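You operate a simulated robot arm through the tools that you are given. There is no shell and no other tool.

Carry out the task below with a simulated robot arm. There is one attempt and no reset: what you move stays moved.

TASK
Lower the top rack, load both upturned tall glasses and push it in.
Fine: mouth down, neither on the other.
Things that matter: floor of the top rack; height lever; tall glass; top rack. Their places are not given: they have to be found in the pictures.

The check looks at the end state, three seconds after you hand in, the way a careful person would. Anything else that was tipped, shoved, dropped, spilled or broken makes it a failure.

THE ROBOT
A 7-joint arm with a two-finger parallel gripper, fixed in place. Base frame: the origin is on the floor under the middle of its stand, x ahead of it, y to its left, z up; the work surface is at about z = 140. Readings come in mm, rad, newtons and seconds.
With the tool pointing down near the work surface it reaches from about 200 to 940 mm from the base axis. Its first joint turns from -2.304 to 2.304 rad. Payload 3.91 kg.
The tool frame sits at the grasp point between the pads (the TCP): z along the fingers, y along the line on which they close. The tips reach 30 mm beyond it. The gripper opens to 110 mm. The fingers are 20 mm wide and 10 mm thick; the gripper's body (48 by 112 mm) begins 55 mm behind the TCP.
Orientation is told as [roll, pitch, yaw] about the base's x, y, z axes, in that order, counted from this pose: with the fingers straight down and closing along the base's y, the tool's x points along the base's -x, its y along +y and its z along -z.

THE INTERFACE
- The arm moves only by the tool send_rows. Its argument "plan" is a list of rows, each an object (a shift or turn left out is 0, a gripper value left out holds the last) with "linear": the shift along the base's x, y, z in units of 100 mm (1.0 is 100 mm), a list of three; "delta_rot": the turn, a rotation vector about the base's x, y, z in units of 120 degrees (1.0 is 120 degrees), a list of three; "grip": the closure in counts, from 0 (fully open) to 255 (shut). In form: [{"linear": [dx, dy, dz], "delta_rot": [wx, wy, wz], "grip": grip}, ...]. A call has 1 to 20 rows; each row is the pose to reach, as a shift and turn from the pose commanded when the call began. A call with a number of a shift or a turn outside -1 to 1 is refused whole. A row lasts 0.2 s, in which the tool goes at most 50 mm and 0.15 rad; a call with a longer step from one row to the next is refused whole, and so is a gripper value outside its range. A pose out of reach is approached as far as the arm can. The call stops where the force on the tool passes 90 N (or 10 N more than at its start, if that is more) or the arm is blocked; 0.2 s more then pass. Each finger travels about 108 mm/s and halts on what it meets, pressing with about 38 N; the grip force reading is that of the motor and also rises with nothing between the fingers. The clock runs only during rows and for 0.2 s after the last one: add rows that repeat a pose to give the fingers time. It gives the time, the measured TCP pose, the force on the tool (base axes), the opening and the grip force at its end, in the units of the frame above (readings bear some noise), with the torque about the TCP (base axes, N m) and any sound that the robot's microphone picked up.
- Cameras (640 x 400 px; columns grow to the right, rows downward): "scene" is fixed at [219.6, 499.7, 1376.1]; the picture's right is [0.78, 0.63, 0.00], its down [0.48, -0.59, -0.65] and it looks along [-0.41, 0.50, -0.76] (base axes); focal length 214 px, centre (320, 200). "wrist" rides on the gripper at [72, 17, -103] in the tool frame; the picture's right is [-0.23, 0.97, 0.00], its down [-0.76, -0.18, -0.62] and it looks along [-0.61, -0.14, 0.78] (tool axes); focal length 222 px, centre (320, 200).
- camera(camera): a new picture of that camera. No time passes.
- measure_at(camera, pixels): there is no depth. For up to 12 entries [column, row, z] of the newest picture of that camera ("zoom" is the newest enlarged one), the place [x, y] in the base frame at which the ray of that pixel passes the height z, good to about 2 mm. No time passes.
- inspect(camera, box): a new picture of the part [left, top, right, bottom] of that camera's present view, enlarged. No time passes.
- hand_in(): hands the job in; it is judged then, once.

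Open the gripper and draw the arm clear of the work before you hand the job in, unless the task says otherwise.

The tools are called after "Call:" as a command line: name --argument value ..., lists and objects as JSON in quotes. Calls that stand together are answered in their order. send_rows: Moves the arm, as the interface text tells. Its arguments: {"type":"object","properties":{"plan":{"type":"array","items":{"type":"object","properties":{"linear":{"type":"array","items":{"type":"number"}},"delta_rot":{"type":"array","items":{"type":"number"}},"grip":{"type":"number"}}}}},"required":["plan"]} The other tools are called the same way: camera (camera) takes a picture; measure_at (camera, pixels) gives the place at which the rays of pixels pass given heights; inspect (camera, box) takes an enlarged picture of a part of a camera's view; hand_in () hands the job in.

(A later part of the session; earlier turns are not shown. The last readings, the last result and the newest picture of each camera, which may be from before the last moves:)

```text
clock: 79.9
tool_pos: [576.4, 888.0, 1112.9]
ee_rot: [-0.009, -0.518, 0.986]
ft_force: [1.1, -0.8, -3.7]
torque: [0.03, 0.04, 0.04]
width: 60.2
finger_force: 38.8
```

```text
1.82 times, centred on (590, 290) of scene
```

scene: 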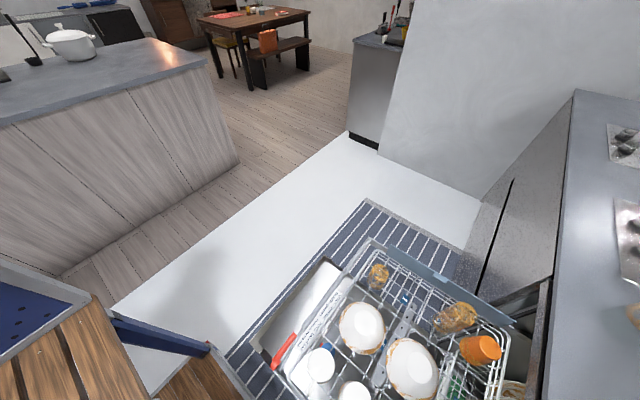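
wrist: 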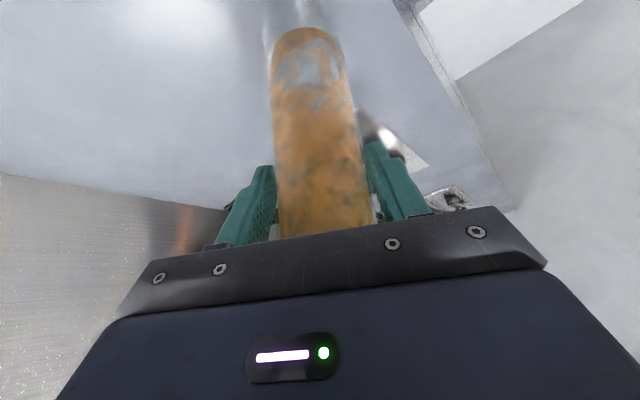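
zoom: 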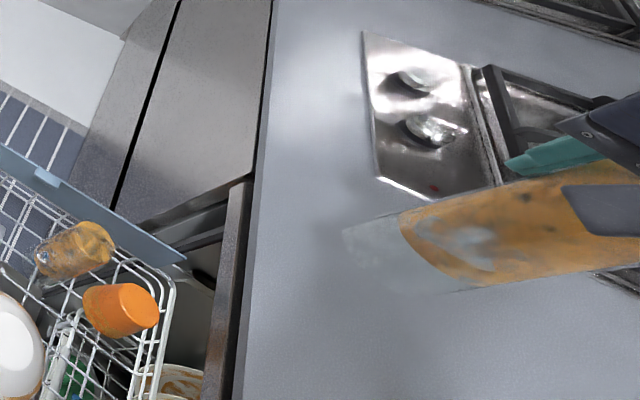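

Lifted cleanly (about 3 N). I carry it at this height toward the place at tag "2", (311, 849).

Call:
send_rows --plan '[{"linear": [-0.2, -0.03, 0]}, {"linear": [-0.45, -0.07, 0]}, {"linear": [-0.7, -0.1, 0]}, {"linear": [-0.9, -0.13, 0]}, {"linear": [-1.0, -0.15, 0]}]'

Call:
send_rows --plan '[{"linear": [-0.2, -0.03, 0]}, {"linear": [-0.45, -0.07, 0]}, {"linear": [-0.7, -0.1, 0]}, {"linear": [-0.9, -0.13, 0]}, {"linear": [-1.0, -0.15, 0]}]'

Call:
send_rows --plan '[{"linear": [-0.2, -0.03, 0]}, {"linear": [-0.4, -0.06, 0]}, {"linear": [-0.55, -0.08, 0]}, {"linear": [-0.65, -0.09, 0]}]'

Call:
camera --camera "wrist"

Call:
camera --camera "scene"

```text
clock: 81.1
tool_pos: [474.9, 873.6, 1113.7]
ee_rot: [-0.009, -0.519, 0.985]
ft_force: [0.6, 0.7, -2.7]
torque: [-0.01, 0.03, 0.01]
width: 59.9
finger_force: 37.9
```

```text
clock: 82.3
tool_pos: [376.3, 857.9, 1114.2]
ee_rot: [-0.011, -0.519, 0.985]
ft_force: [0.7, -0.4, -2.9]
torque: [0.02, 0.0, 0.0]
width: 60.5
finger_force: 38.0
```

```text
clock: 83.3
tool_pos: [311.1, 849.2, 1115.7]
ee_rot: [-0.009, -0.52, 0.984]
ft_force: [1.1, -0.3, -3.1]
torque: [-0.01, 0.0, 0.0]
width: 60.5
finger_force: 38.1
```

```text
taken
```

wrist: 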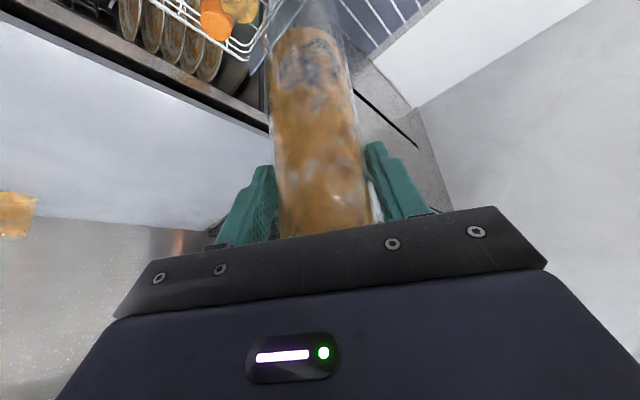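

```text
taken
```

scene: 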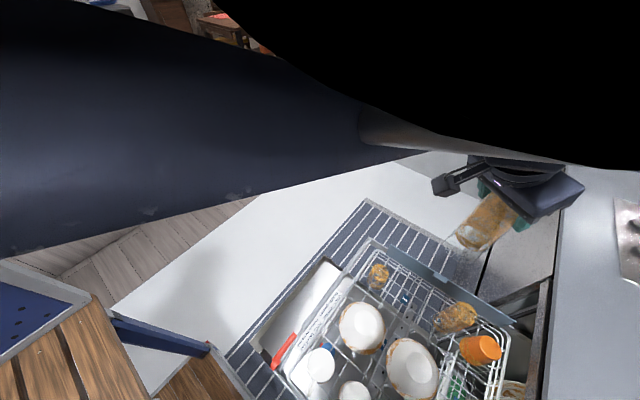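

Over place "2". I lower in stages: first 300 mm, with a check.

Call:
send_rows --plan '[{"linear": [0, 0, -0.25]}, {"linear": [0, 0, -0.55]}, {"linear": [0, 0, -0.85]}, {"linear": [0, 0, -1.0]}]'

Call:
send_rows --plan '[{"linear": [0, 0, -0.25]}, {"linear": [0, 0, -0.55]}, {"linear": [0, 0, -0.85]}, {"linear": [0, 0, -1.0]}]'

Call:
camera --camera "wrist"

Call:
inspect --camera "scene" --box '[340, 220, 560, 400]'

```text
clock: 84.3
tool_pos: [309.9, 849.9, 1013.8]
ee_rot: [-0.011, -0.521, 0.984]
ft_force: [0.2, 0.1, -2.1]
torque: [-0.01, 0.0, 0.0]
width: 60.1
finger_force: 37.9
```

```text
clock: 85.3
tool_pos: [309.0, 850.6, 913.7]
ee_rot: [-0.01, -0.518, 0.985]
ft_force: [-0.6, 0.1, -2.5]
torque: [-0.04, 0.03, 0.0]
width: 59.9
finger_force: 37.6
```

```text
taken
```

wrist: 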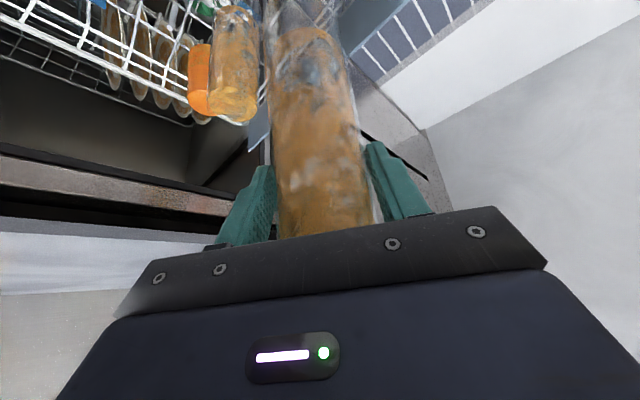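

```text
2.22 times, centred on (450, 310) of scene
```

zoom: 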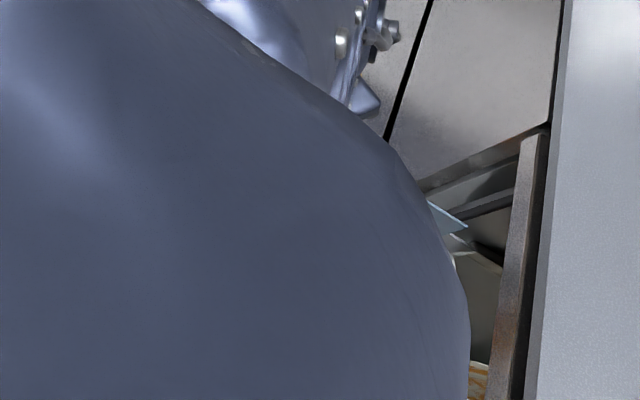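

The left finger will stay about 38 mm clear of glass 1. I continue lowering to about 20 mm above the wires.

Call:
send_rows --plan '[{"linear": [0.01, 0, -0.25]}, {"linear": [0.015, 0, -0.5]}, {"linear": [0.015, 0, -0.75]}, {"linear": [0.015, 0, -0.95]}]'

Call:
camera --camera "wrist"

Call:
camera --camera "scene"

```text
clock: 86.3
tool_pos: [311.2, 851.0, 819.0]
ee_rot: [-0.008, -0.52, 0.985]
ft_force: [0.7, -0.2, -2.2]
torque: [-0.07, 0.02, -0.01]
width: 60.0
finger_force: 38.1
```

```text
taken
```

wrist: 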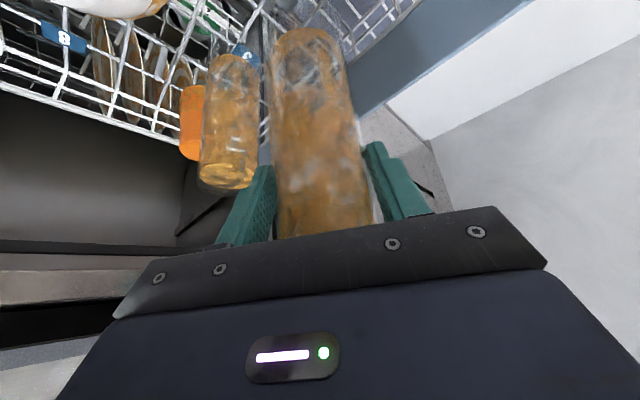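

```text
taken
```

scene: 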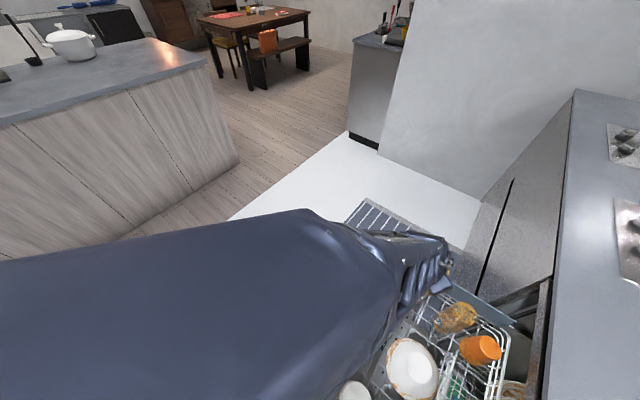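

The scene shows the forearm passing above the mugs with room to spare. I lower another 70 mm, then in small steps.

Call:
send_rows --plan '[{"linear": [0, -0.01, -0.2]}, {"linear": [0, -0.02, -0.4]}, {"linear": [0, -0.02, -0.6]}, {"linear": [0, -0.02, -0.74]}]'

Call:
camera --camera "wrist"

Call:
camera --camera "scene"

```text
clock: 87.3
tool_pos: [311.0, 847.4, 746.4]
ee_rot: [-0.01, -0.519, 0.985]
ft_force: [-0.1, -0.1, -2.4]
torque: [-0.04, -0.01, 0.0]
width: 59.9
finger_force: 37.6
```

```text
taken
```

wrist: 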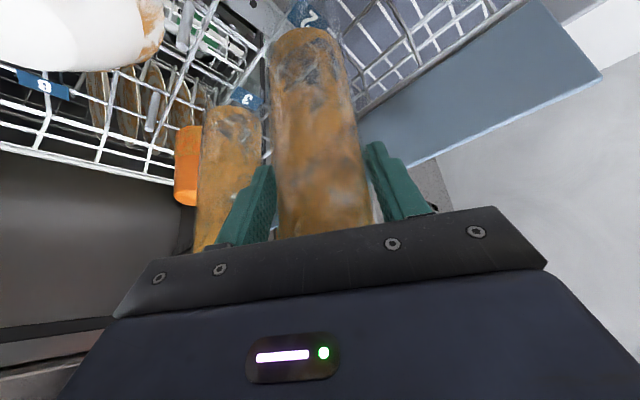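

```text
taken
```

scene: 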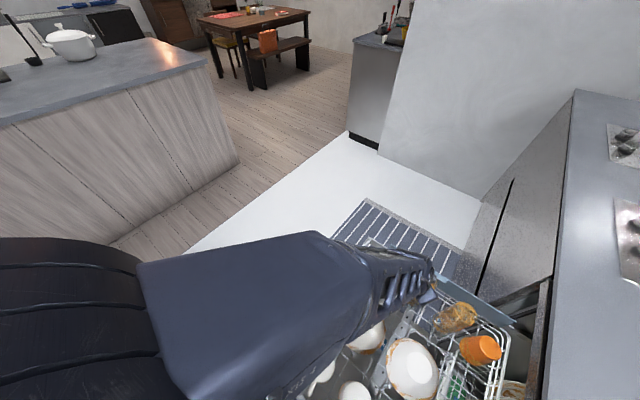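

Rim should be ~20 mm above the floor. I lower in small steps and read the force.

Call:
send_rows --plan '[{"linear": [0, 0, -0.05]}, {"linear": [0, 0, -0.1]}, {"linear": [0, 0, -0.14]}]'

Call:
send_rows --plan '[{"linear": [0, 0, -0.02]}, {"linear": [0, 0, -0.04]}]'

Call:
send_rows --plan '[{"linear": [0, 0, -0.015]}, {"linear": [0, 0, -0.03]}]'

```text
clock: 88.1
tool_pos: [311.6, 847.0, 731.4]
ee_rot: [-0.01, -0.518, 0.986]
ft_force: [-0.7, 0.0, -2.5]
torque: [0.0, 0.02, -0.01]
width: 60.1
finger_force: 37.4
```

```text
clock: 88.7
tool_pos: [311.7, 847.4, 730.8]
ee_rot: [-0.008, -0.521, 0.985]
ft_force: [2.1, -4.4, 15.0]
torque: [-0.37, 0.09, 0.06]
width: 60.4
finger_force: 37.7
```

```text
clock: 89.3
tool_pos: [310.9, 848.1, 726.8]
ee_rot: [-0.008, -0.52, 0.984]
ft_force: [0.8, 4.4, 25.1]
torque: [0.16, -0.09, -0.21]
width: 60.7
finger_force: 37.6
```

It is seated (25 N, little moment). I ease off and open gradually.

Call:
send_rows --plan '[{"linear": [0, 0, 0.01]}, {"linear": [0, 0, 0.01], "grip": 125}, {"linear": [0, 0, 0.01], "grip": 110}, {"linear": [0, 0, 0.01], "grip": 85}, {"linear": [0, 0, 0.01], "grip": 60}, {"linear": [0, 0, 0.01], "grip": 60}]'

Call:
camera --camera "wrist"

Call:
inspect --camera "scene" --box '[380, 230, 560, 370]'

```text
clock: 90.7
tool_pos: [311.4, 847.3, 725.3]
ee_rot: [-0.012, -0.52, 0.986]
ft_force: [0.2, -0.4, 0.8]
torque: [0.0, 0.02, 0.0]
width: 84.3
finger_force: 0.1
```

```text
taken
```

wrist: 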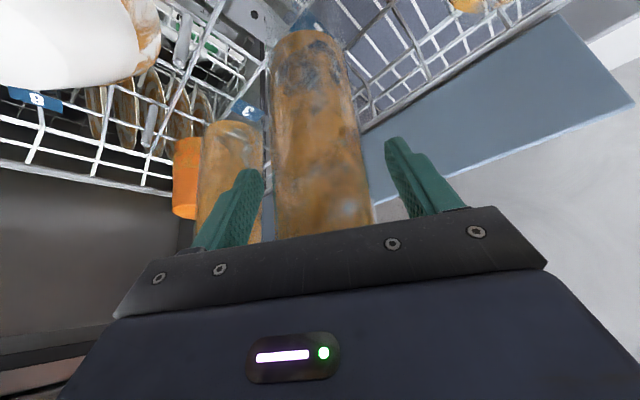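

```text
2.86 times, centred on (470, 300) of scene
```

zoom: 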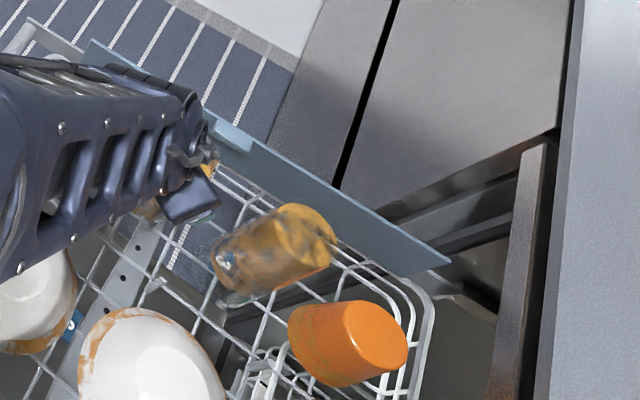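

Glass 2 stands on its own. I withdraw straight up.

Call:
send_rows --plan '[{"linear": [0, 0, 0.15]}, {"linear": [0, 0, 0.4]}, {"linear": [0, 0, 0.75]}, {"linear": [0, 0, 1.0]}]'

Call:
send_rows --plan '[{"linear": [0, -0.1, 0.35]}, {"linear": [-0.1, -0.3, 0.7]}, {"linear": [-0.2, -0.6, 1.0]}, {"linear": [-0.4, -1.0, 1.0]}]'

Call:
send_rows --plan '[{"linear": [-0.1, -0.4, 0.2], "delta_rot": [-0.05, 0.033, 0]}, {"linear": [-0.2, -0.8, 0.4], "delta_rot": [-0.1, 0.066, 0]}, {"linear": [-0.3, -1.0, 0.8], "delta_rot": [-0.15, 0.1, 0]}, {"linear": [-0.4, -1.0, 1.0], "delta_rot": [-0.208, 0.138, 0]}]'

Call:
camera --camera "wrist"

Call:
camera --camera "scene"

```text
clock: 91.7
tool_pos: [311.0, 847.4, 825.3]
ee_rot: [-0.01, -0.519, 0.985]
ft_force: [0.7, -0.3, 0.9]
torque: [0.01, -0.01, -0.02]
width: 84.2
finger_force: 0.0
```

```text
clock: 92.7
tool_pos: [271.1, 747.6, 925.5]
ee_rot: [-0.011, -0.52, 0.983]
ft_force: [-0.9, -0.4, -0.7]
torque: [0.0, 0.03, 0.0]
width: 84.3
finger_force: 0.1
```

```text
clock: 93.7
tool_pos: [229.3, 647.5, 1025.1]
ee_rot: [-0.012, 0.004, 0.987]
ft_force: [-0.6, 0.3, -1.1]
torque: [0.0, 0.02, 0.0]
width: 84.1
finger_force: 0.0
```

```text
taken
```

wrist: 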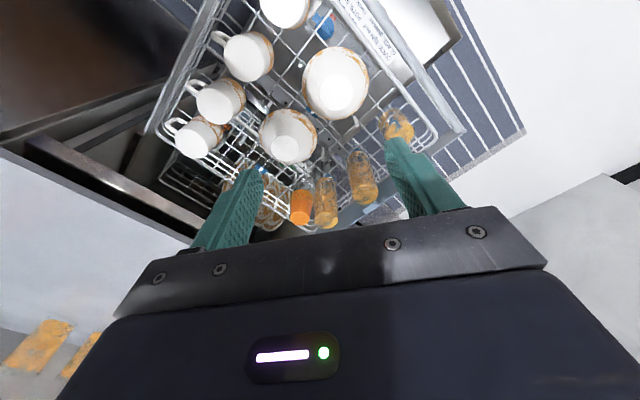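

```text
taken
```

scene: 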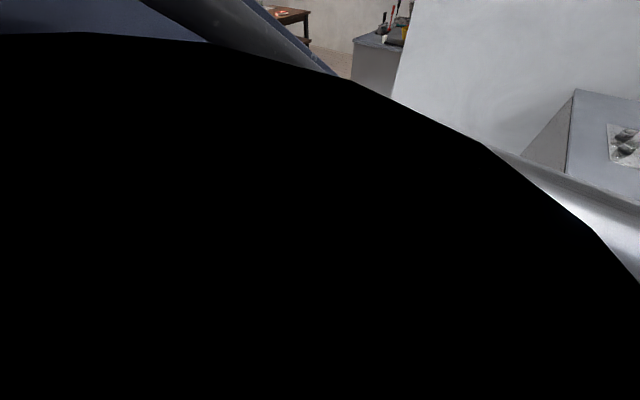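

Both glasses stand in the rack (wrist (326,200) and (362,180)). Next I move back to the front, at yaw 0, to look at the rack's handle for pushing.

Call:
send_rows --plan '[{"linear": [-0.1, 0, -0.1], "delta_rot": [0, 0, -0.07], "grip": 60}, {"linear": [-0.25, 0, -0.2], "delta_rot": [0, 0, -0.14]}, {"linear": [-0.4, 0, -0.3], "delta_rot": [0, 0, -0.21]}, {"linear": [-0.6, 0, -0.4], "delta_rot": [0, 0, -0.28]}, {"linear": [-0.8, 0, -0.5], "delta_rot": [0, 0, -0.35]}, {"linear": [-1.0, 0, -0.6], "delta_rot": [0, 0, -0.42]}, {"linear": [-1.0, 0, -0.7], "delta_rot": [0, 0, -0.47]}]'

Call:
camera --camera "wrist"

Call:
camera --camera "scene"

```text
clock: 95.3
tool_pos: [132.1, 647.6, 954.6]
ee_rot: [-0.012, 0.003, -0.002]
ft_force: [-0.6, -0.2, -0.4]
torque: [0.02, 0.0, 0.02]
width: 84.2
finger_force: 0.0
```

```text
taken
```

wrist: 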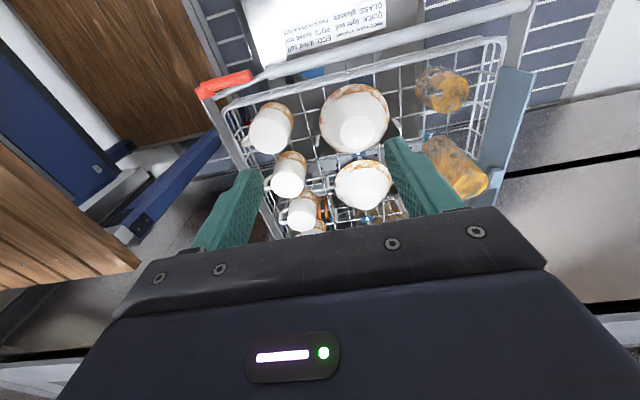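

```text
taken
```

scene: 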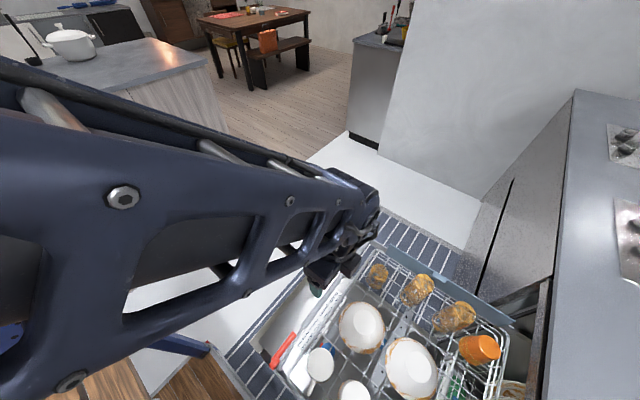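

Both glasses are in the rack (scene (417,288), (455,315)). I zoom on the front handle to triangulate its height.

Call:
inspect --camera "wrist" --box '[190, 0, 550, 200]'

Call:
inspect --camera "scene" --box '[260, 230, 420, 400]'

```text
1.78 times, centred on (370, 100) of wrist
```

zoom: 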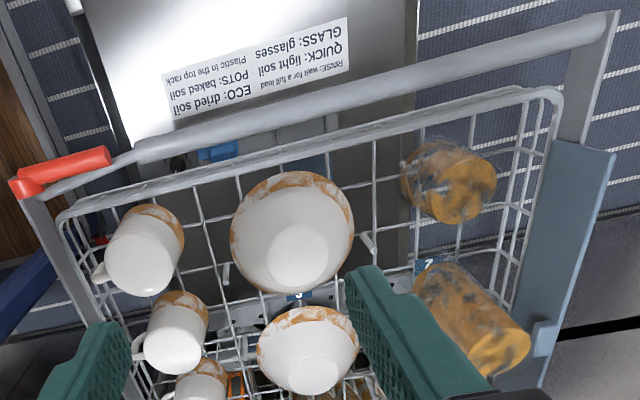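

```text
2.35 times, centred on (340, 315) of scene
```

zoom: 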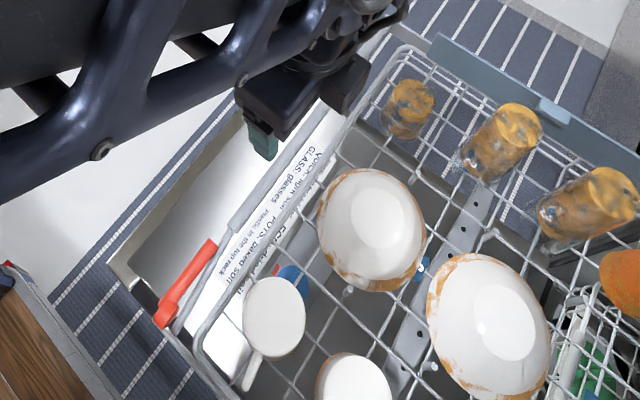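

I triangulate the start of the thick handle tube (wrist (266,73), scene (302.6,328.6)) and the front basket rim.

Call:
measure_at --camera "wrist" --pixels '[[266, 73, 560], [266, 73, 600], [266, 73, 640], [266, 73, 680], [420, 32, 640], [330, 92, 600], [330, 92, 620], [330, 92, 640], [500, 45, 620]]'

Call:
measure_at --camera "scene" --pixels '[[302.6, 328.6, 560], [302.6, 328.6, 600], [302.6, 328.6, 640], [302.6, 328.6, 680], [327, 315, 600], [327, 315, 620], [327, 315, 640]]'

```text
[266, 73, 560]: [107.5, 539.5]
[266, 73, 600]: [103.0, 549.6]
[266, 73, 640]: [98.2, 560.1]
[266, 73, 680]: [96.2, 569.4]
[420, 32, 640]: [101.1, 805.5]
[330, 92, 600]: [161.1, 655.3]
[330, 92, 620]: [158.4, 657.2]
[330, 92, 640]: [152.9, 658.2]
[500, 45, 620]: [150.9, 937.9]
```

```text
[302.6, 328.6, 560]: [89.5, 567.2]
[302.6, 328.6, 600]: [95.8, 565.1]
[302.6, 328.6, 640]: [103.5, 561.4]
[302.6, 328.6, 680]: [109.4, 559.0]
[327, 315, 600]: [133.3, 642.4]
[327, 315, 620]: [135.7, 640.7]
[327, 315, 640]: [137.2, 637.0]
```

The handle tube is at about (100, y, 635), running from y≈561 to 900. I close the fingers, tilt the tool 30° toward +x and come down in front of the handle at y≈690.

Call:
send_rows --plan '[{"linear": [-0.25, 0.1, -0.1], "delta_rot": [0, -0.065, 0], "grip": 255}, {"linear": [-0.5, 0.2, -0.2], "delta_rot": [0, -0.13, 0], "grip": 255}, {"linear": [-0.75, 0.32, -0.35], "delta_rot": [0, -0.19, 0], "grip": 255}, {"linear": [-1.0, 0.42, -0.5], "delta_rot": [0, -0.25, 0], "grip": 255}]'

Call:
send_rows --plan '[{"linear": [0, 0, -0.4]}, {"linear": [0, 0, -0.8]}, {"linear": [0, 0, -1.0]}]'

Call:
camera --camera "wrist"

Call:
camera --camera "scene"

```text
clock: 96.3
tool_pos: [32.5, 690.9, 906.8]
ee_rot: [-0.008, -0.521, -0.003]
ft_force: [0.3, -0.5, 0.4]
torque: [0.01, 0.11, 0.0]
width: 0.0
finger_force: 37.7
```

```text
clock: 97.1
tool_pos: [30.6, 689.5, 806.9]
ee_rot: [-0.009, -0.518, 0.0]
ft_force: [0.1, -0.2, -0.1]
torque: [-0.03, 0.03, 0.01]
width: 0.0
finger_force: 38.0
```

```text
taken
```

wrist: 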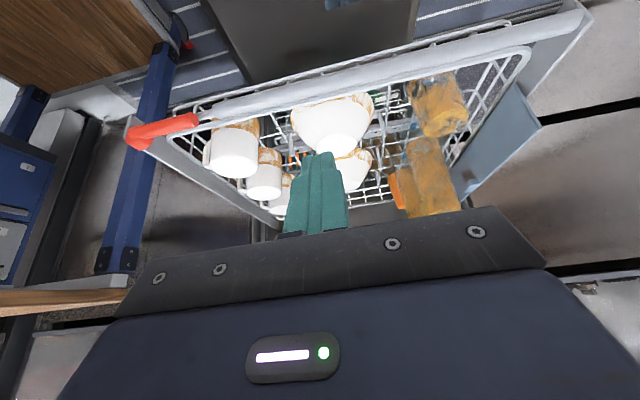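

```text
taken
```

scene: 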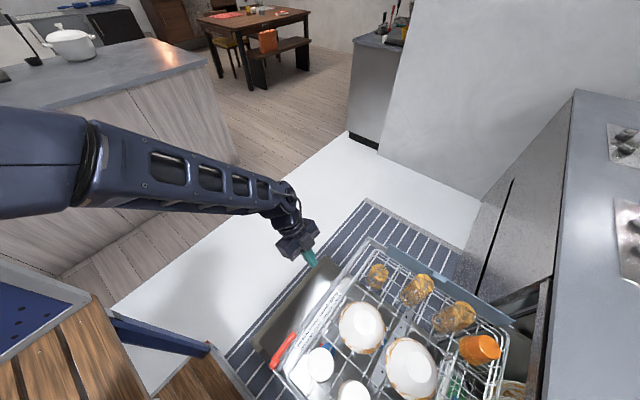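

The gripper is in front of the rack; I lower to handle height, z≈632.

Call:
send_rows --plan '[{"linear": [0, 0, -0.4]}, {"linear": [0, 0, -0.8]}, {"linear": [0, 0, -1.0]}]'

Call:
send_rows --plan '[{"linear": [0, 0, -0.3]}, {"linear": [0, 0, -0.6]}, {"linear": [0, 0, -0.75]}]'

Call:
camera --camera "wrist"

Call:
camera --camera "scene"

```text
clock: 97.9
tool_pos: [31.1, 690.0, 706.3]
ee_rot: [-0.011, -0.52, -0.001]
ft_force: [0.0, -0.9, -0.4]
torque: [-0.01, 0.0, -0.03]
width: 0.3
finger_force: 37.9
```

```text
clock: 98.7
tool_pos: [31.6, 688.1, 631.0]
ee_rot: [-0.009, -0.52, 0.0]
ft_force: [-0.1, -0.2, 0.6]
torque: [0.0, 0.01, -0.01]
width: 0.0
finger_force: 38.4
```

```text
taken
```

wrist: 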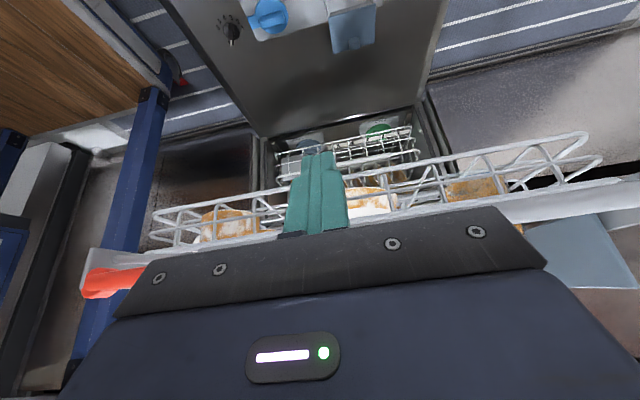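

```text
taken
```

scene: 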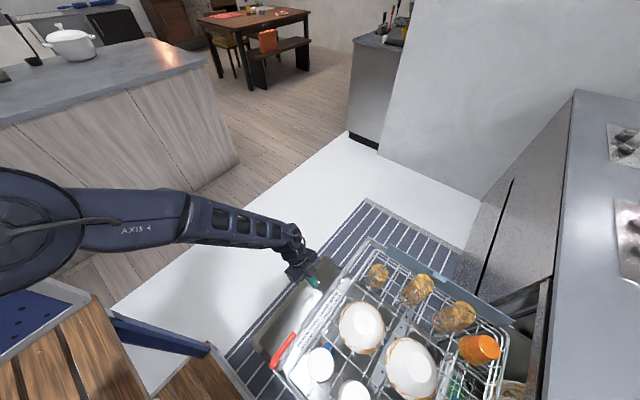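

The finger crosses the handle's height just in front of it. I push +x slowly.

Call:
send_rows --plan '[{"linear": [0.08, 0, 0]}, {"linear": [0.16, 0, 0]}, {"linear": [0.24, 0, 0]}, {"linear": [0.32, 0, 0]}, {"linear": [0.39, 0, 0]}, {"linear": [0.45, 0, 0]}, {"linear": [0.5, 0, 0]}, {"linear": [0.55, 0, 0]}, {"linear": [0.6, 0, 0]}, {"linear": [0.66, 0, 0]}, {"linear": [0.72, 0, 0]}]'

Call:
camera --camera "scene"

Call:
camera --camera "wrist"

```text
clock: 101.1
tool_pos: [104.6, 689.4, 630.9]
ee_rot: [-0.011, -0.52, 0.001]
ft_force: [-0.3, 0.3, -0.1]
torque: [0.0, 0.02, -0.02]
width: 0.2
finger_force: 37.9
```

```text
taken
```

scene: 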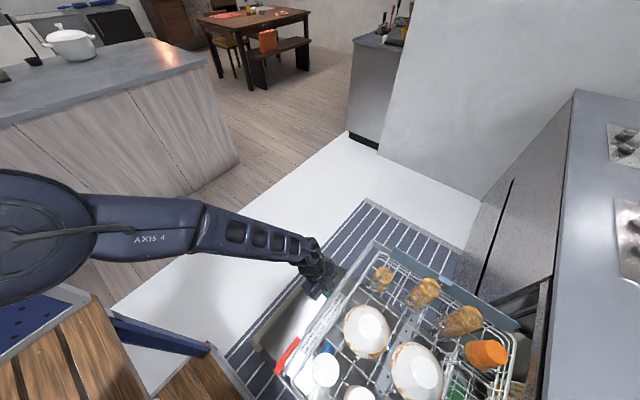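

```text
taken
```

wrist: 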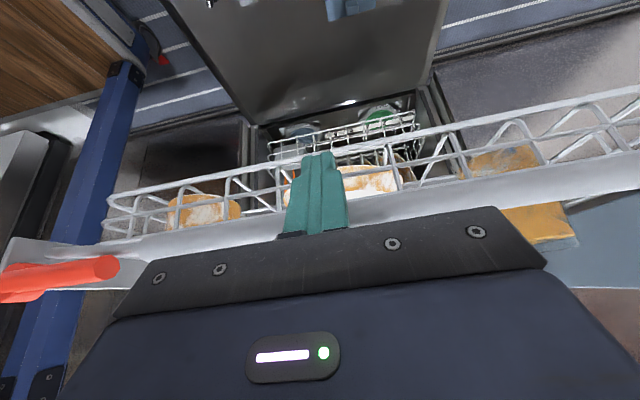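

The rack slides in with little force, and the glasses ride along (scene (425,293), (460,321)). I keep pushing.

Call:
send_rows --plan '[{"linear": [0.07, 0, 0]}, {"linear": [0.14, 0, 0]}, {"linear": [0.21, 0, 0]}, {"linear": [0.28, 0, 0]}, {"linear": [0.35, 0, 0]}, {"linear": [0.42, 0, 0]}, {"linear": [0.49, 0, 0]}, {"linear": [0.56, 0, 0]}, {"linear": [0.63, 0, 0]}, {"linear": [0.7, 0, 0]}, {"linear": [0.77, 0, 0]}, {"linear": [0.84, 0, 0]}, {"linear": [0.91, 0, 0]}, {"linear": [0.98, 0, 0]}]'

Call:
camera --camera "scene"

Call:
camera --camera "wrist"

```text
clock: 104.1
tool_pos: [201.7, 689.9, 630.2]
ee_rot: [-0.012, -0.52, 0.001]
ft_force: [-0.1, 0.1, 0.5]
torque: [0.02, 0.02, 0.02]
width: 0.0
finger_force: 38.0
```

```text
taken
```

scene: 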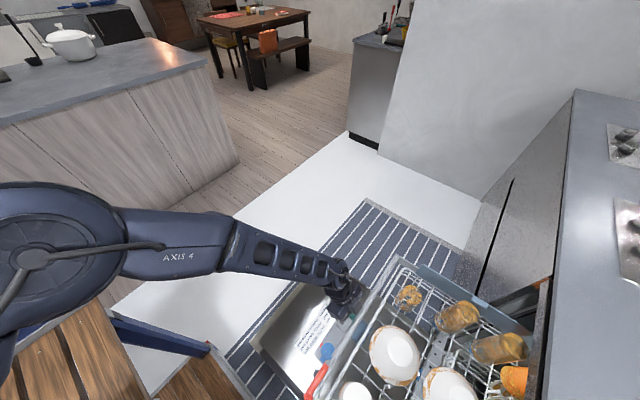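

```text
taken
```

wrist: 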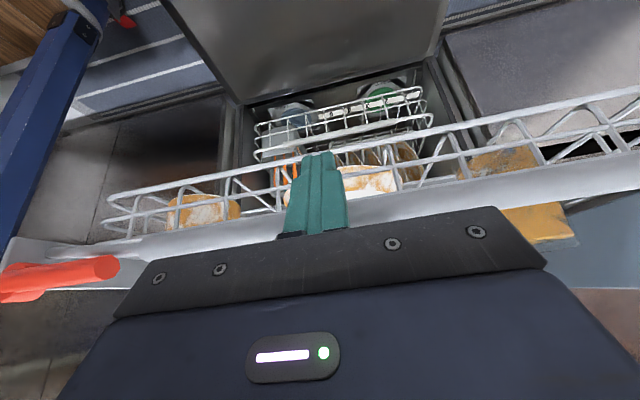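

Everything rides along well. I push on another 98 mm.

Call:
send_rows --plan '[{"linear": [0.07, 0, 0]}, {"linear": [0.14, 0, 0]}, {"linear": [0.21, 0, 0]}, {"linear": [0.28, 0, 0]}, {"linear": [0.35, 0, 0]}, {"linear": [0.42, 0, 0]}, {"linear": [0.49, 0, 0]}, {"linear": [0.56, 0, 0]}, {"linear": [0.63, 0, 0]}, {"linear": [0.7, 0, 0]}, {"linear": [0.77, 0, 0]}, {"linear": [0.84, 0, 0]}, {"linear": [0.91, 0, 0]}, {"linear": [0.98, 0, 0]}]'

Call:
camera --camera "scene"

Call:
camera --camera "wrist"

```text
clock: 107.1
tool_pos: [299.5, 690.0, 631.2]
ee_rot: [-0.01, -0.52, 0.0]
ft_force: [-0.2, 1.0, 0.0]
torque: [-0.01, -0.02, -0.02]
width: 0.0
finger_force: 37.5
```

```text
taken
```

scene: 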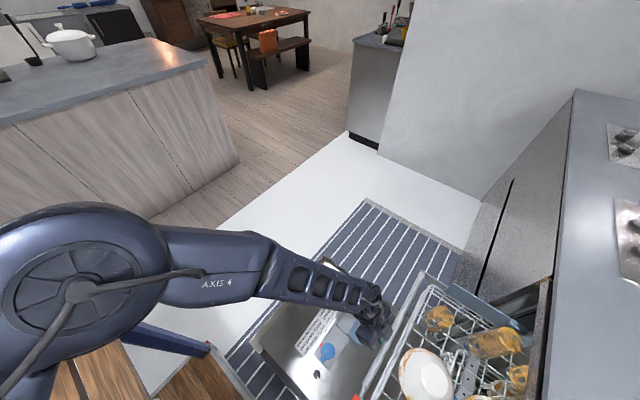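

```text
taken
```

wrist: 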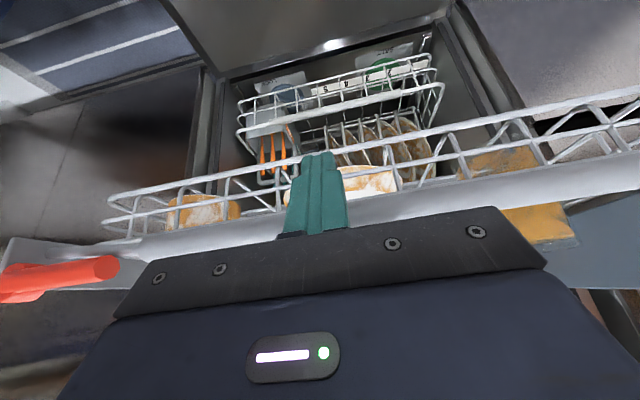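

Still free and the glasses stand (glass 2 at scene (492,343)). I continue with another 98 mm.

Call:
send_rows --plan '[{"linear": [0.07, 0, 0]}, {"linear": [0.14, 0, 0]}, {"linear": [0.21, 0, 0]}, {"linear": [0.28, 0, 0]}, {"linear": [0.35, 0, 0]}, {"linear": [0.42, 0, 0]}, {"linear": [0.49, 0, 0]}, {"linear": [0.56, 0, 0]}, {"linear": [0.63, 0, 0]}, {"linear": [0.7, 0, 0]}, {"linear": [0.77, 0, 0]}, {"linear": [0.84, 0, 0]}, {"linear": [0.91, 0, 0]}, {"linear": [0.98, 0, 0]}]'

Call:
camera --camera "scene"

Call:
camera --camera "wrist"

```text
clock: 110.1
tool_pos: [397.6, 689.2, 630.9]
ee_rot: [-0.011, -0.519, 0.0]
ft_force: [0.3, -0.6, 0.8]
torque: [0.02, 0.03, 0.01]
width: 0.0
finger_force: 37.5
```

```text
taken
```

scene: 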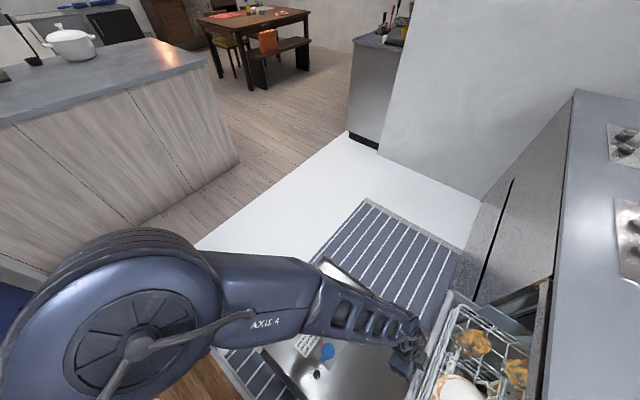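

```text
taken
```

wrist: 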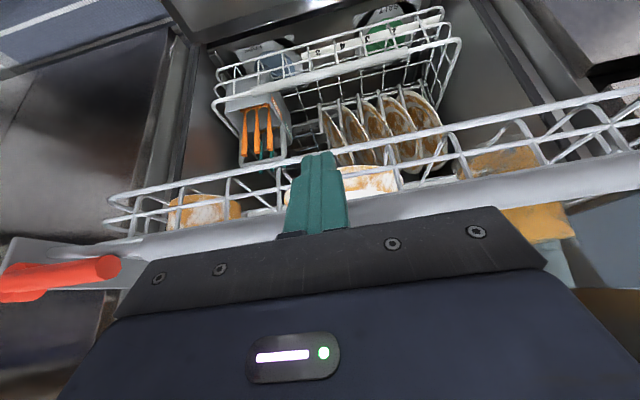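

Continuing, now with shorter pushes as the inner stop may come.

Call:
send_rows --plan '[{"linear": [0.06, 0, 0]}, {"linear": [0.12, 0, 0]}, {"linear": [0.18, 0, 0]}, {"linear": [0.24, 0, 0]}, {"linear": [0.3, 0, 0]}, {"linear": [0.36, 0, 0]}, {"linear": [0.42, 0, 0]}, {"linear": [0.48, 0, 0]}, {"linear": [0.54, 0, 0]}]'

Call:
camera --camera "scene"

Call:
camera --camera "wrist"

```text
clock: 112.1
tool_pos: [452.6, 690.0, 629.8]
ee_rot: [-0.012, -0.52, 0.0]
ft_force: [0.3, 0.7, 0.4]
torque: [0.03, -0.03, 0.01]
width: 0.2
finger_force: 37.7
```

```text
taken
```

scene: 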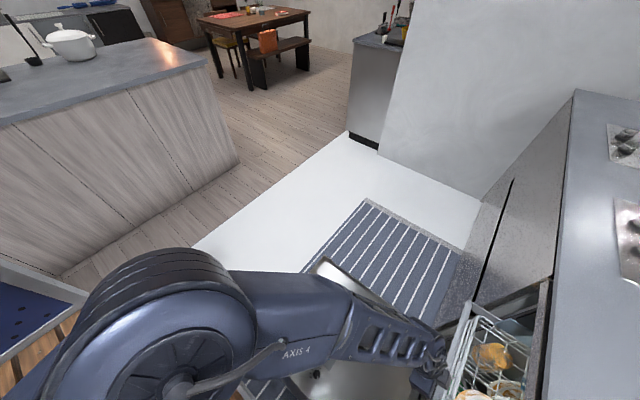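

```text
taken
```

wrist: 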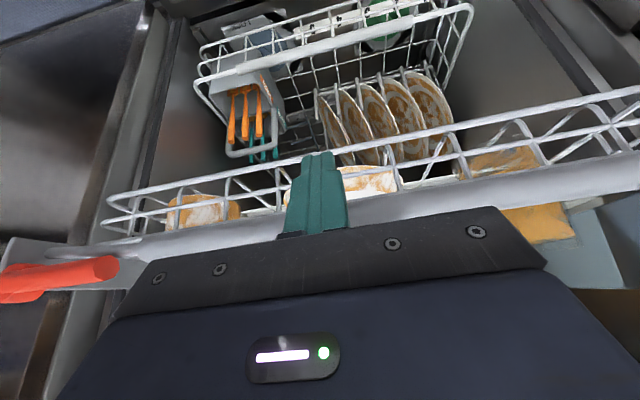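

Still free. Another 42 mm.

Call:
send_rows --plan '[{"linear": [0.06, 0, 0]}, {"linear": [0.12, 0, 0]}, {"linear": [0.18, 0, 0]}, {"linear": [0.24, 0, 0]}, {"linear": [0.3, 0, 0]}, {"linear": [0.36, 0, 0]}, {"linear": [0.42, 0, 0]}]'

Call:
camera --camera "scene"

Call:
camera --camera "wrist"

```text
clock: 113.7
tool_pos: [494.4, 690.2, 630.4]
ee_rot: [-0.012, -0.521, 0.001]
ft_force: [-0.4, -0.1, 0.2]
torque: [0.02, 0.01, 0.03]
width: 0.1
finger_force: 38.0
```

```text
taken
```

scene: 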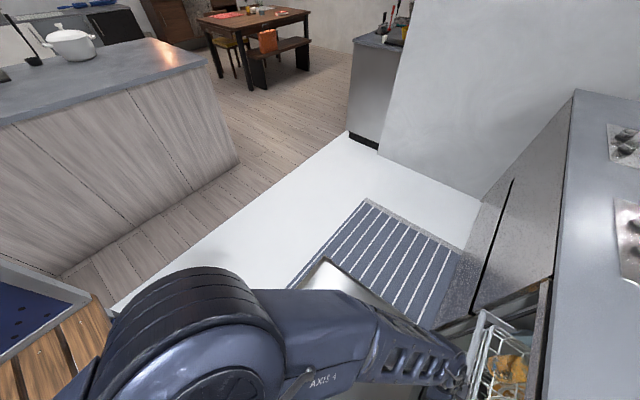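

```text
taken
```

wrist: 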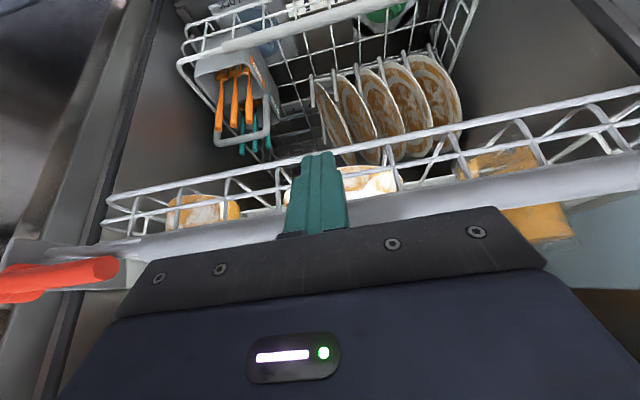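

Handle is now near x≈510 and still moving freely. I continue in short pushes.

Call:
send_rows --plan '[{"linear": [0.05, 0, 0]}, {"linear": [0.1, 0, 0]}, {"linear": [0.15, 0, 0]}, {"linear": [0.2, 0, 0]}, {"linear": [0.25, 0, 0]}, {"linear": [0.3, 0, 0]}]'

Call:
inspect --camera "scene" --box '[360, 220, 640, 400]'

Call:
camera --camera "wrist"

```text
clock: 115.1
tool_pos: [522.7, 689.1, 630.8]
ee_rot: [-0.009, -0.519, 0.0]
ft_force: [-0.1, 0.3, 0.0]
torque: [0.04, -0.02, -0.01]
width: 0.0
finger_force: 37.9
```

```text
2.22 times, centred on (500, 310) of scene
```

zoom: 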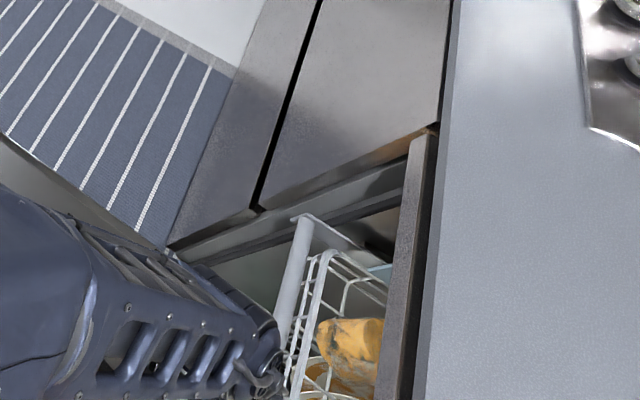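

```text
taken
```

wrist: 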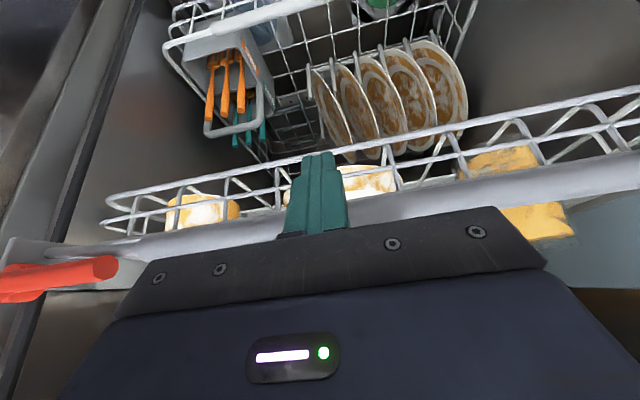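

The handle is now about flush with the cabinet fronts. I keep pushing until the inner stop is felt.

Call:
send_rows --plan '[{"linear": [0.05, 0, 0]}, {"linear": [0.1, 0, 0]}, {"linear": [0.15, 0, 0]}, {"linear": [0.2, 0, 0]}, {"linear": [0.25, 0, 0]}]'

Call:
inspect --camera "scene" --box '[360, 220, 640, 400]'

Call:
camera --camera "wrist"

```text
clock: 116.3
tool_pos: [548.3, 689.4, 630.4]
ee_rot: [-0.011, -0.521, 0.0]
ft_force: [0.0, -0.1, 0.0]
torque: [-0.05, -0.01, 0.01]
width: 0.0
finger_force: 37.5
```

```text
2.22 times, centred on (500, 310) of scene
```

zoom: 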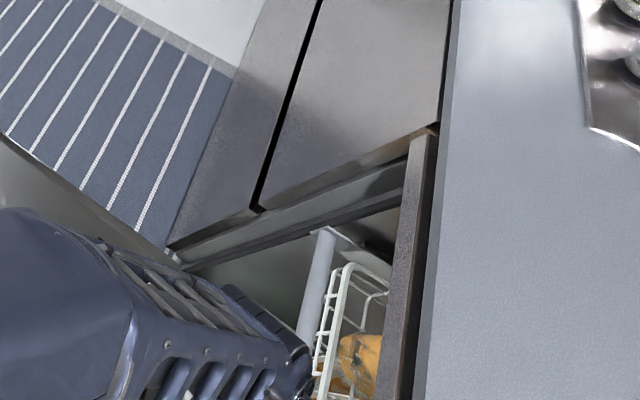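

```text
taken
```

wrist: 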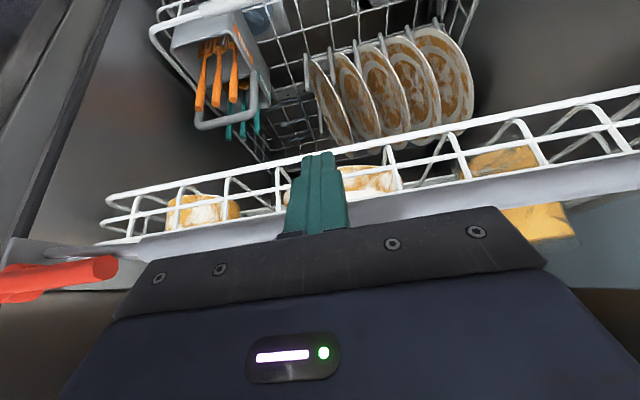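

No stop yet; the wrist still has about 30 mm to the counter edge. I push 15 mm more in small steps.

Call:
send_rows --plan '[{"linear": [0.04, 0, 0]}, {"linear": [0.08, 0, 0]}, {"linear": [0.12, 0, 0]}, {"linear": [0.16, 0, 0]}]'

Call:
inspect --camera "scene" --box '[360, 220, 640, 400]'

Call:
camera --camera "wrist"

```text
clock: 117.3
tool_pos: [563.7, 690.2, 630.9]
ee_rot: [-0.011, -0.52, 0.001]
ft_force: [-0.6, -0.9, -0.8]
torque: [0.04, 0.02, -0.03]
width: 0.1
finger_force: 37.7
```

```text
2.22 times, centred on (500, 310) of scene
```

zoom: 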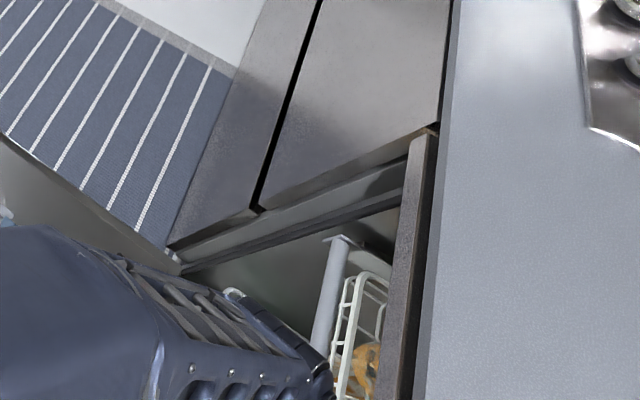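

```text
taken
```

wrist: 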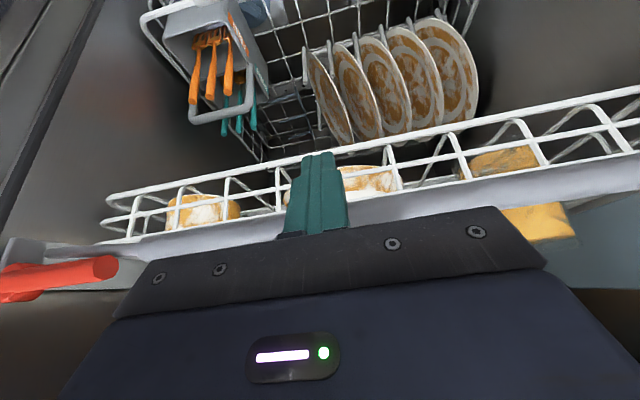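

Still free with the handle near x≈578. To keep the wrist clear of the counter edge I back off, tilt further to about 60°, and push with the fingertips.

Call:
send_rows --plan '[{"linear": [-0.15, 0, 0.05]}, {"linear": [-0.34, 0, 0.1], "delta_rot": [0, -0.06, 0]}, {"linear": [-0.4, 0, 0.17], "delta_rot": [0, -0.125, 0]}, {"linear": [-0.4, 0, 0.19], "delta_rot": [0, -0.19, 0]}, {"linear": [-0.4, 0, 0.19], "delta_rot": [0, -0.25, 0]}]'

Call:
camera --camera "wrist"

Call:
camera --camera "scene"

```text
clock: 118.5
tool_pos: [524.2, 689.1, 650.1]
ee_rot: [-0.01, -1.046, 0.0]
ft_force: [0.2, -0.8, -1.3]
torque: [-0.01, 0.01, 0.01]
width: 0.0
finger_force: 37.7
```

```text
taken
```

wrist: 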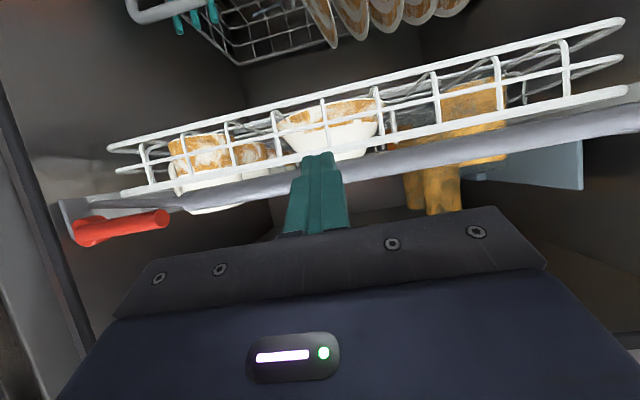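

```text
taken
```

scene: 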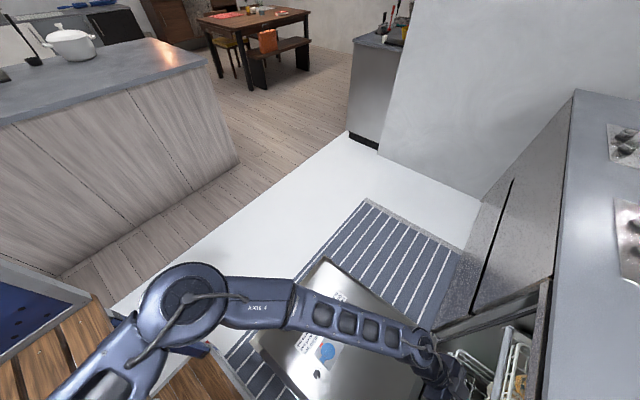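

The two tall glasses stand upright in the rack (this view is upside down; they are at (432,185)). I push on with the fingertips against the handle.

Call:
send_rows --plan '[{"linear": [0.06, 0, 0]}, {"linear": [0.12, 0, 0]}, {"linear": [0.18, 0, 0]}, {"linear": [0.23, 0, 0]}, {"linear": [0.28, 0, 0]}, {"linear": [0.33, 0, 0]}]'

Call:
camera --camera "wrist"

Call:
inspect --camera "scene" --box '[360, 220, 640, 400]'

```text
clock: 119.9
tool_pos: [557.6, 688.1, 649.2]
ee_rot: [-0.012, -1.043, 0.0]
ft_force: [-0.2, 0.3, -0.5]
torque: [0.0, 0.02, -0.02]
width: 0.0
finger_force: 37.8
```

```text
taken
```

wrist: 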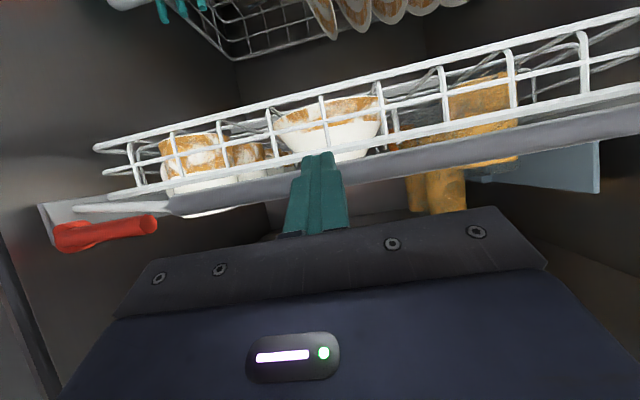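

```text
2.22 times, centred on (500, 310) of scene
```

zoom: 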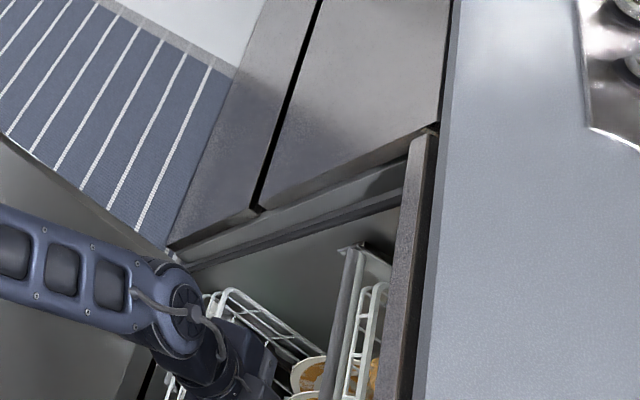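

The handle moved further in. I continue in small steps.

Call:
send_rows --plan '[{"linear": [0.05, 0, 0]}, {"linear": [0.1, 0, 0]}, {"linear": [0.15, 0, 0]}, {"linear": [0.2, 0, 0]}, {"linear": [0.25, 0, 0]}]'

Call:
camera --camera "wrist"

Call:
inspect --camera "scene" --box '[360, 220, 640, 400]'

```text
clock: 121.0
tool_pos: [571.8, 690.8, 640.5]
ee_rot: [-0.016, -1.034, 0.009]
ft_force: [-1.1, 1.5, -7.6]
torque: [0.0, 0.17, -0.03]
width: 0.0
finger_force: 37.3
stopped in row 5: the force on the tool passed its limit at 102 N (the readings are from after the stop); the commanded pose is now the measured one
```

```text
taken
```

wrist: 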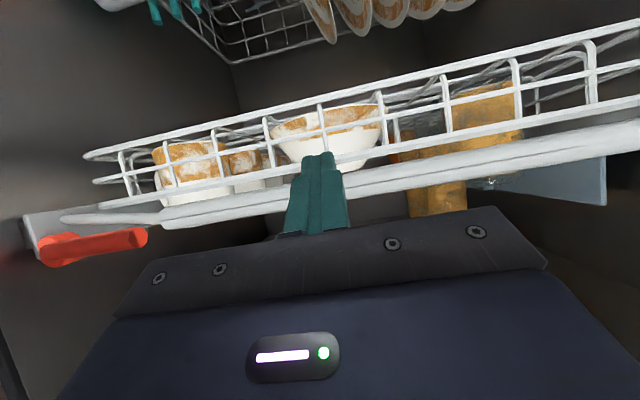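

```text
2.22 times, centred on (500, 310) of scene
```

zoom: 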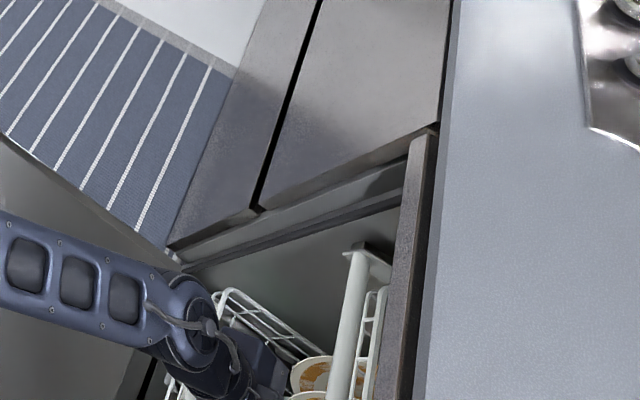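

The push stopped at 102 N with the rack apparently at its inner stop. I back off and look from further away to judge.

Call:
send_rows --plan '[{"linear": [-0.2, 0, 0.05]}, {"linear": [-0.5, 0, 0.1]}, {"linear": [-0.8, 0, 0.15]}, {"linear": [-1.0, 0, 0.2]}]'

Call:
camera --camera "wrist"

Call:
inspect --camera "scene" --box '[360, 220, 640, 400]'

Call:
inspect --camera "wrist" --box '[0, 60, 640, 280]'

```text
clock: 122.0
tool_pos: [473.1, 691.0, 662.2]
ee_rot: [-0.016, -1.031, 0.01]
ft_force: [-0.3, -0.5, 0.0]
torque: [-0.01, 0.01, 0.0]
width: 0.0
finger_force: 37.8
```

```text
taken
```

wrist: 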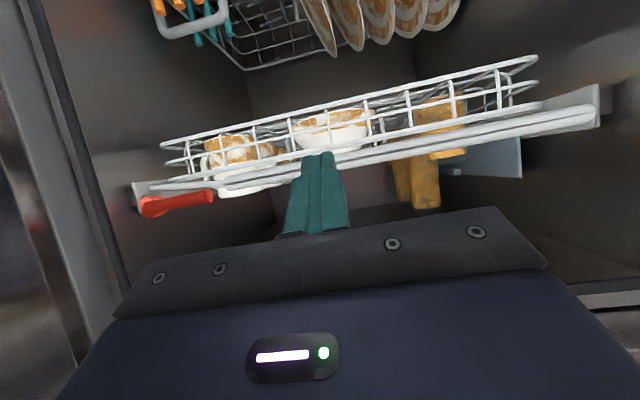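

```text
2.22 times, centred on (500, 310) of scene
```

zoom: 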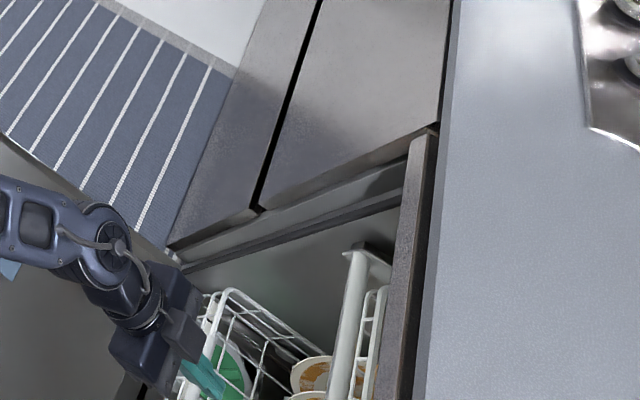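

```text
1.00 times, centred on (320, 170) of wrist (not enlarged: the box is as wide or as high as the picture)
```

zoom: 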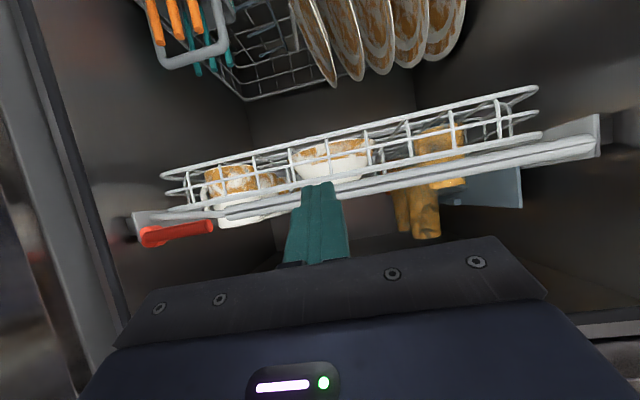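

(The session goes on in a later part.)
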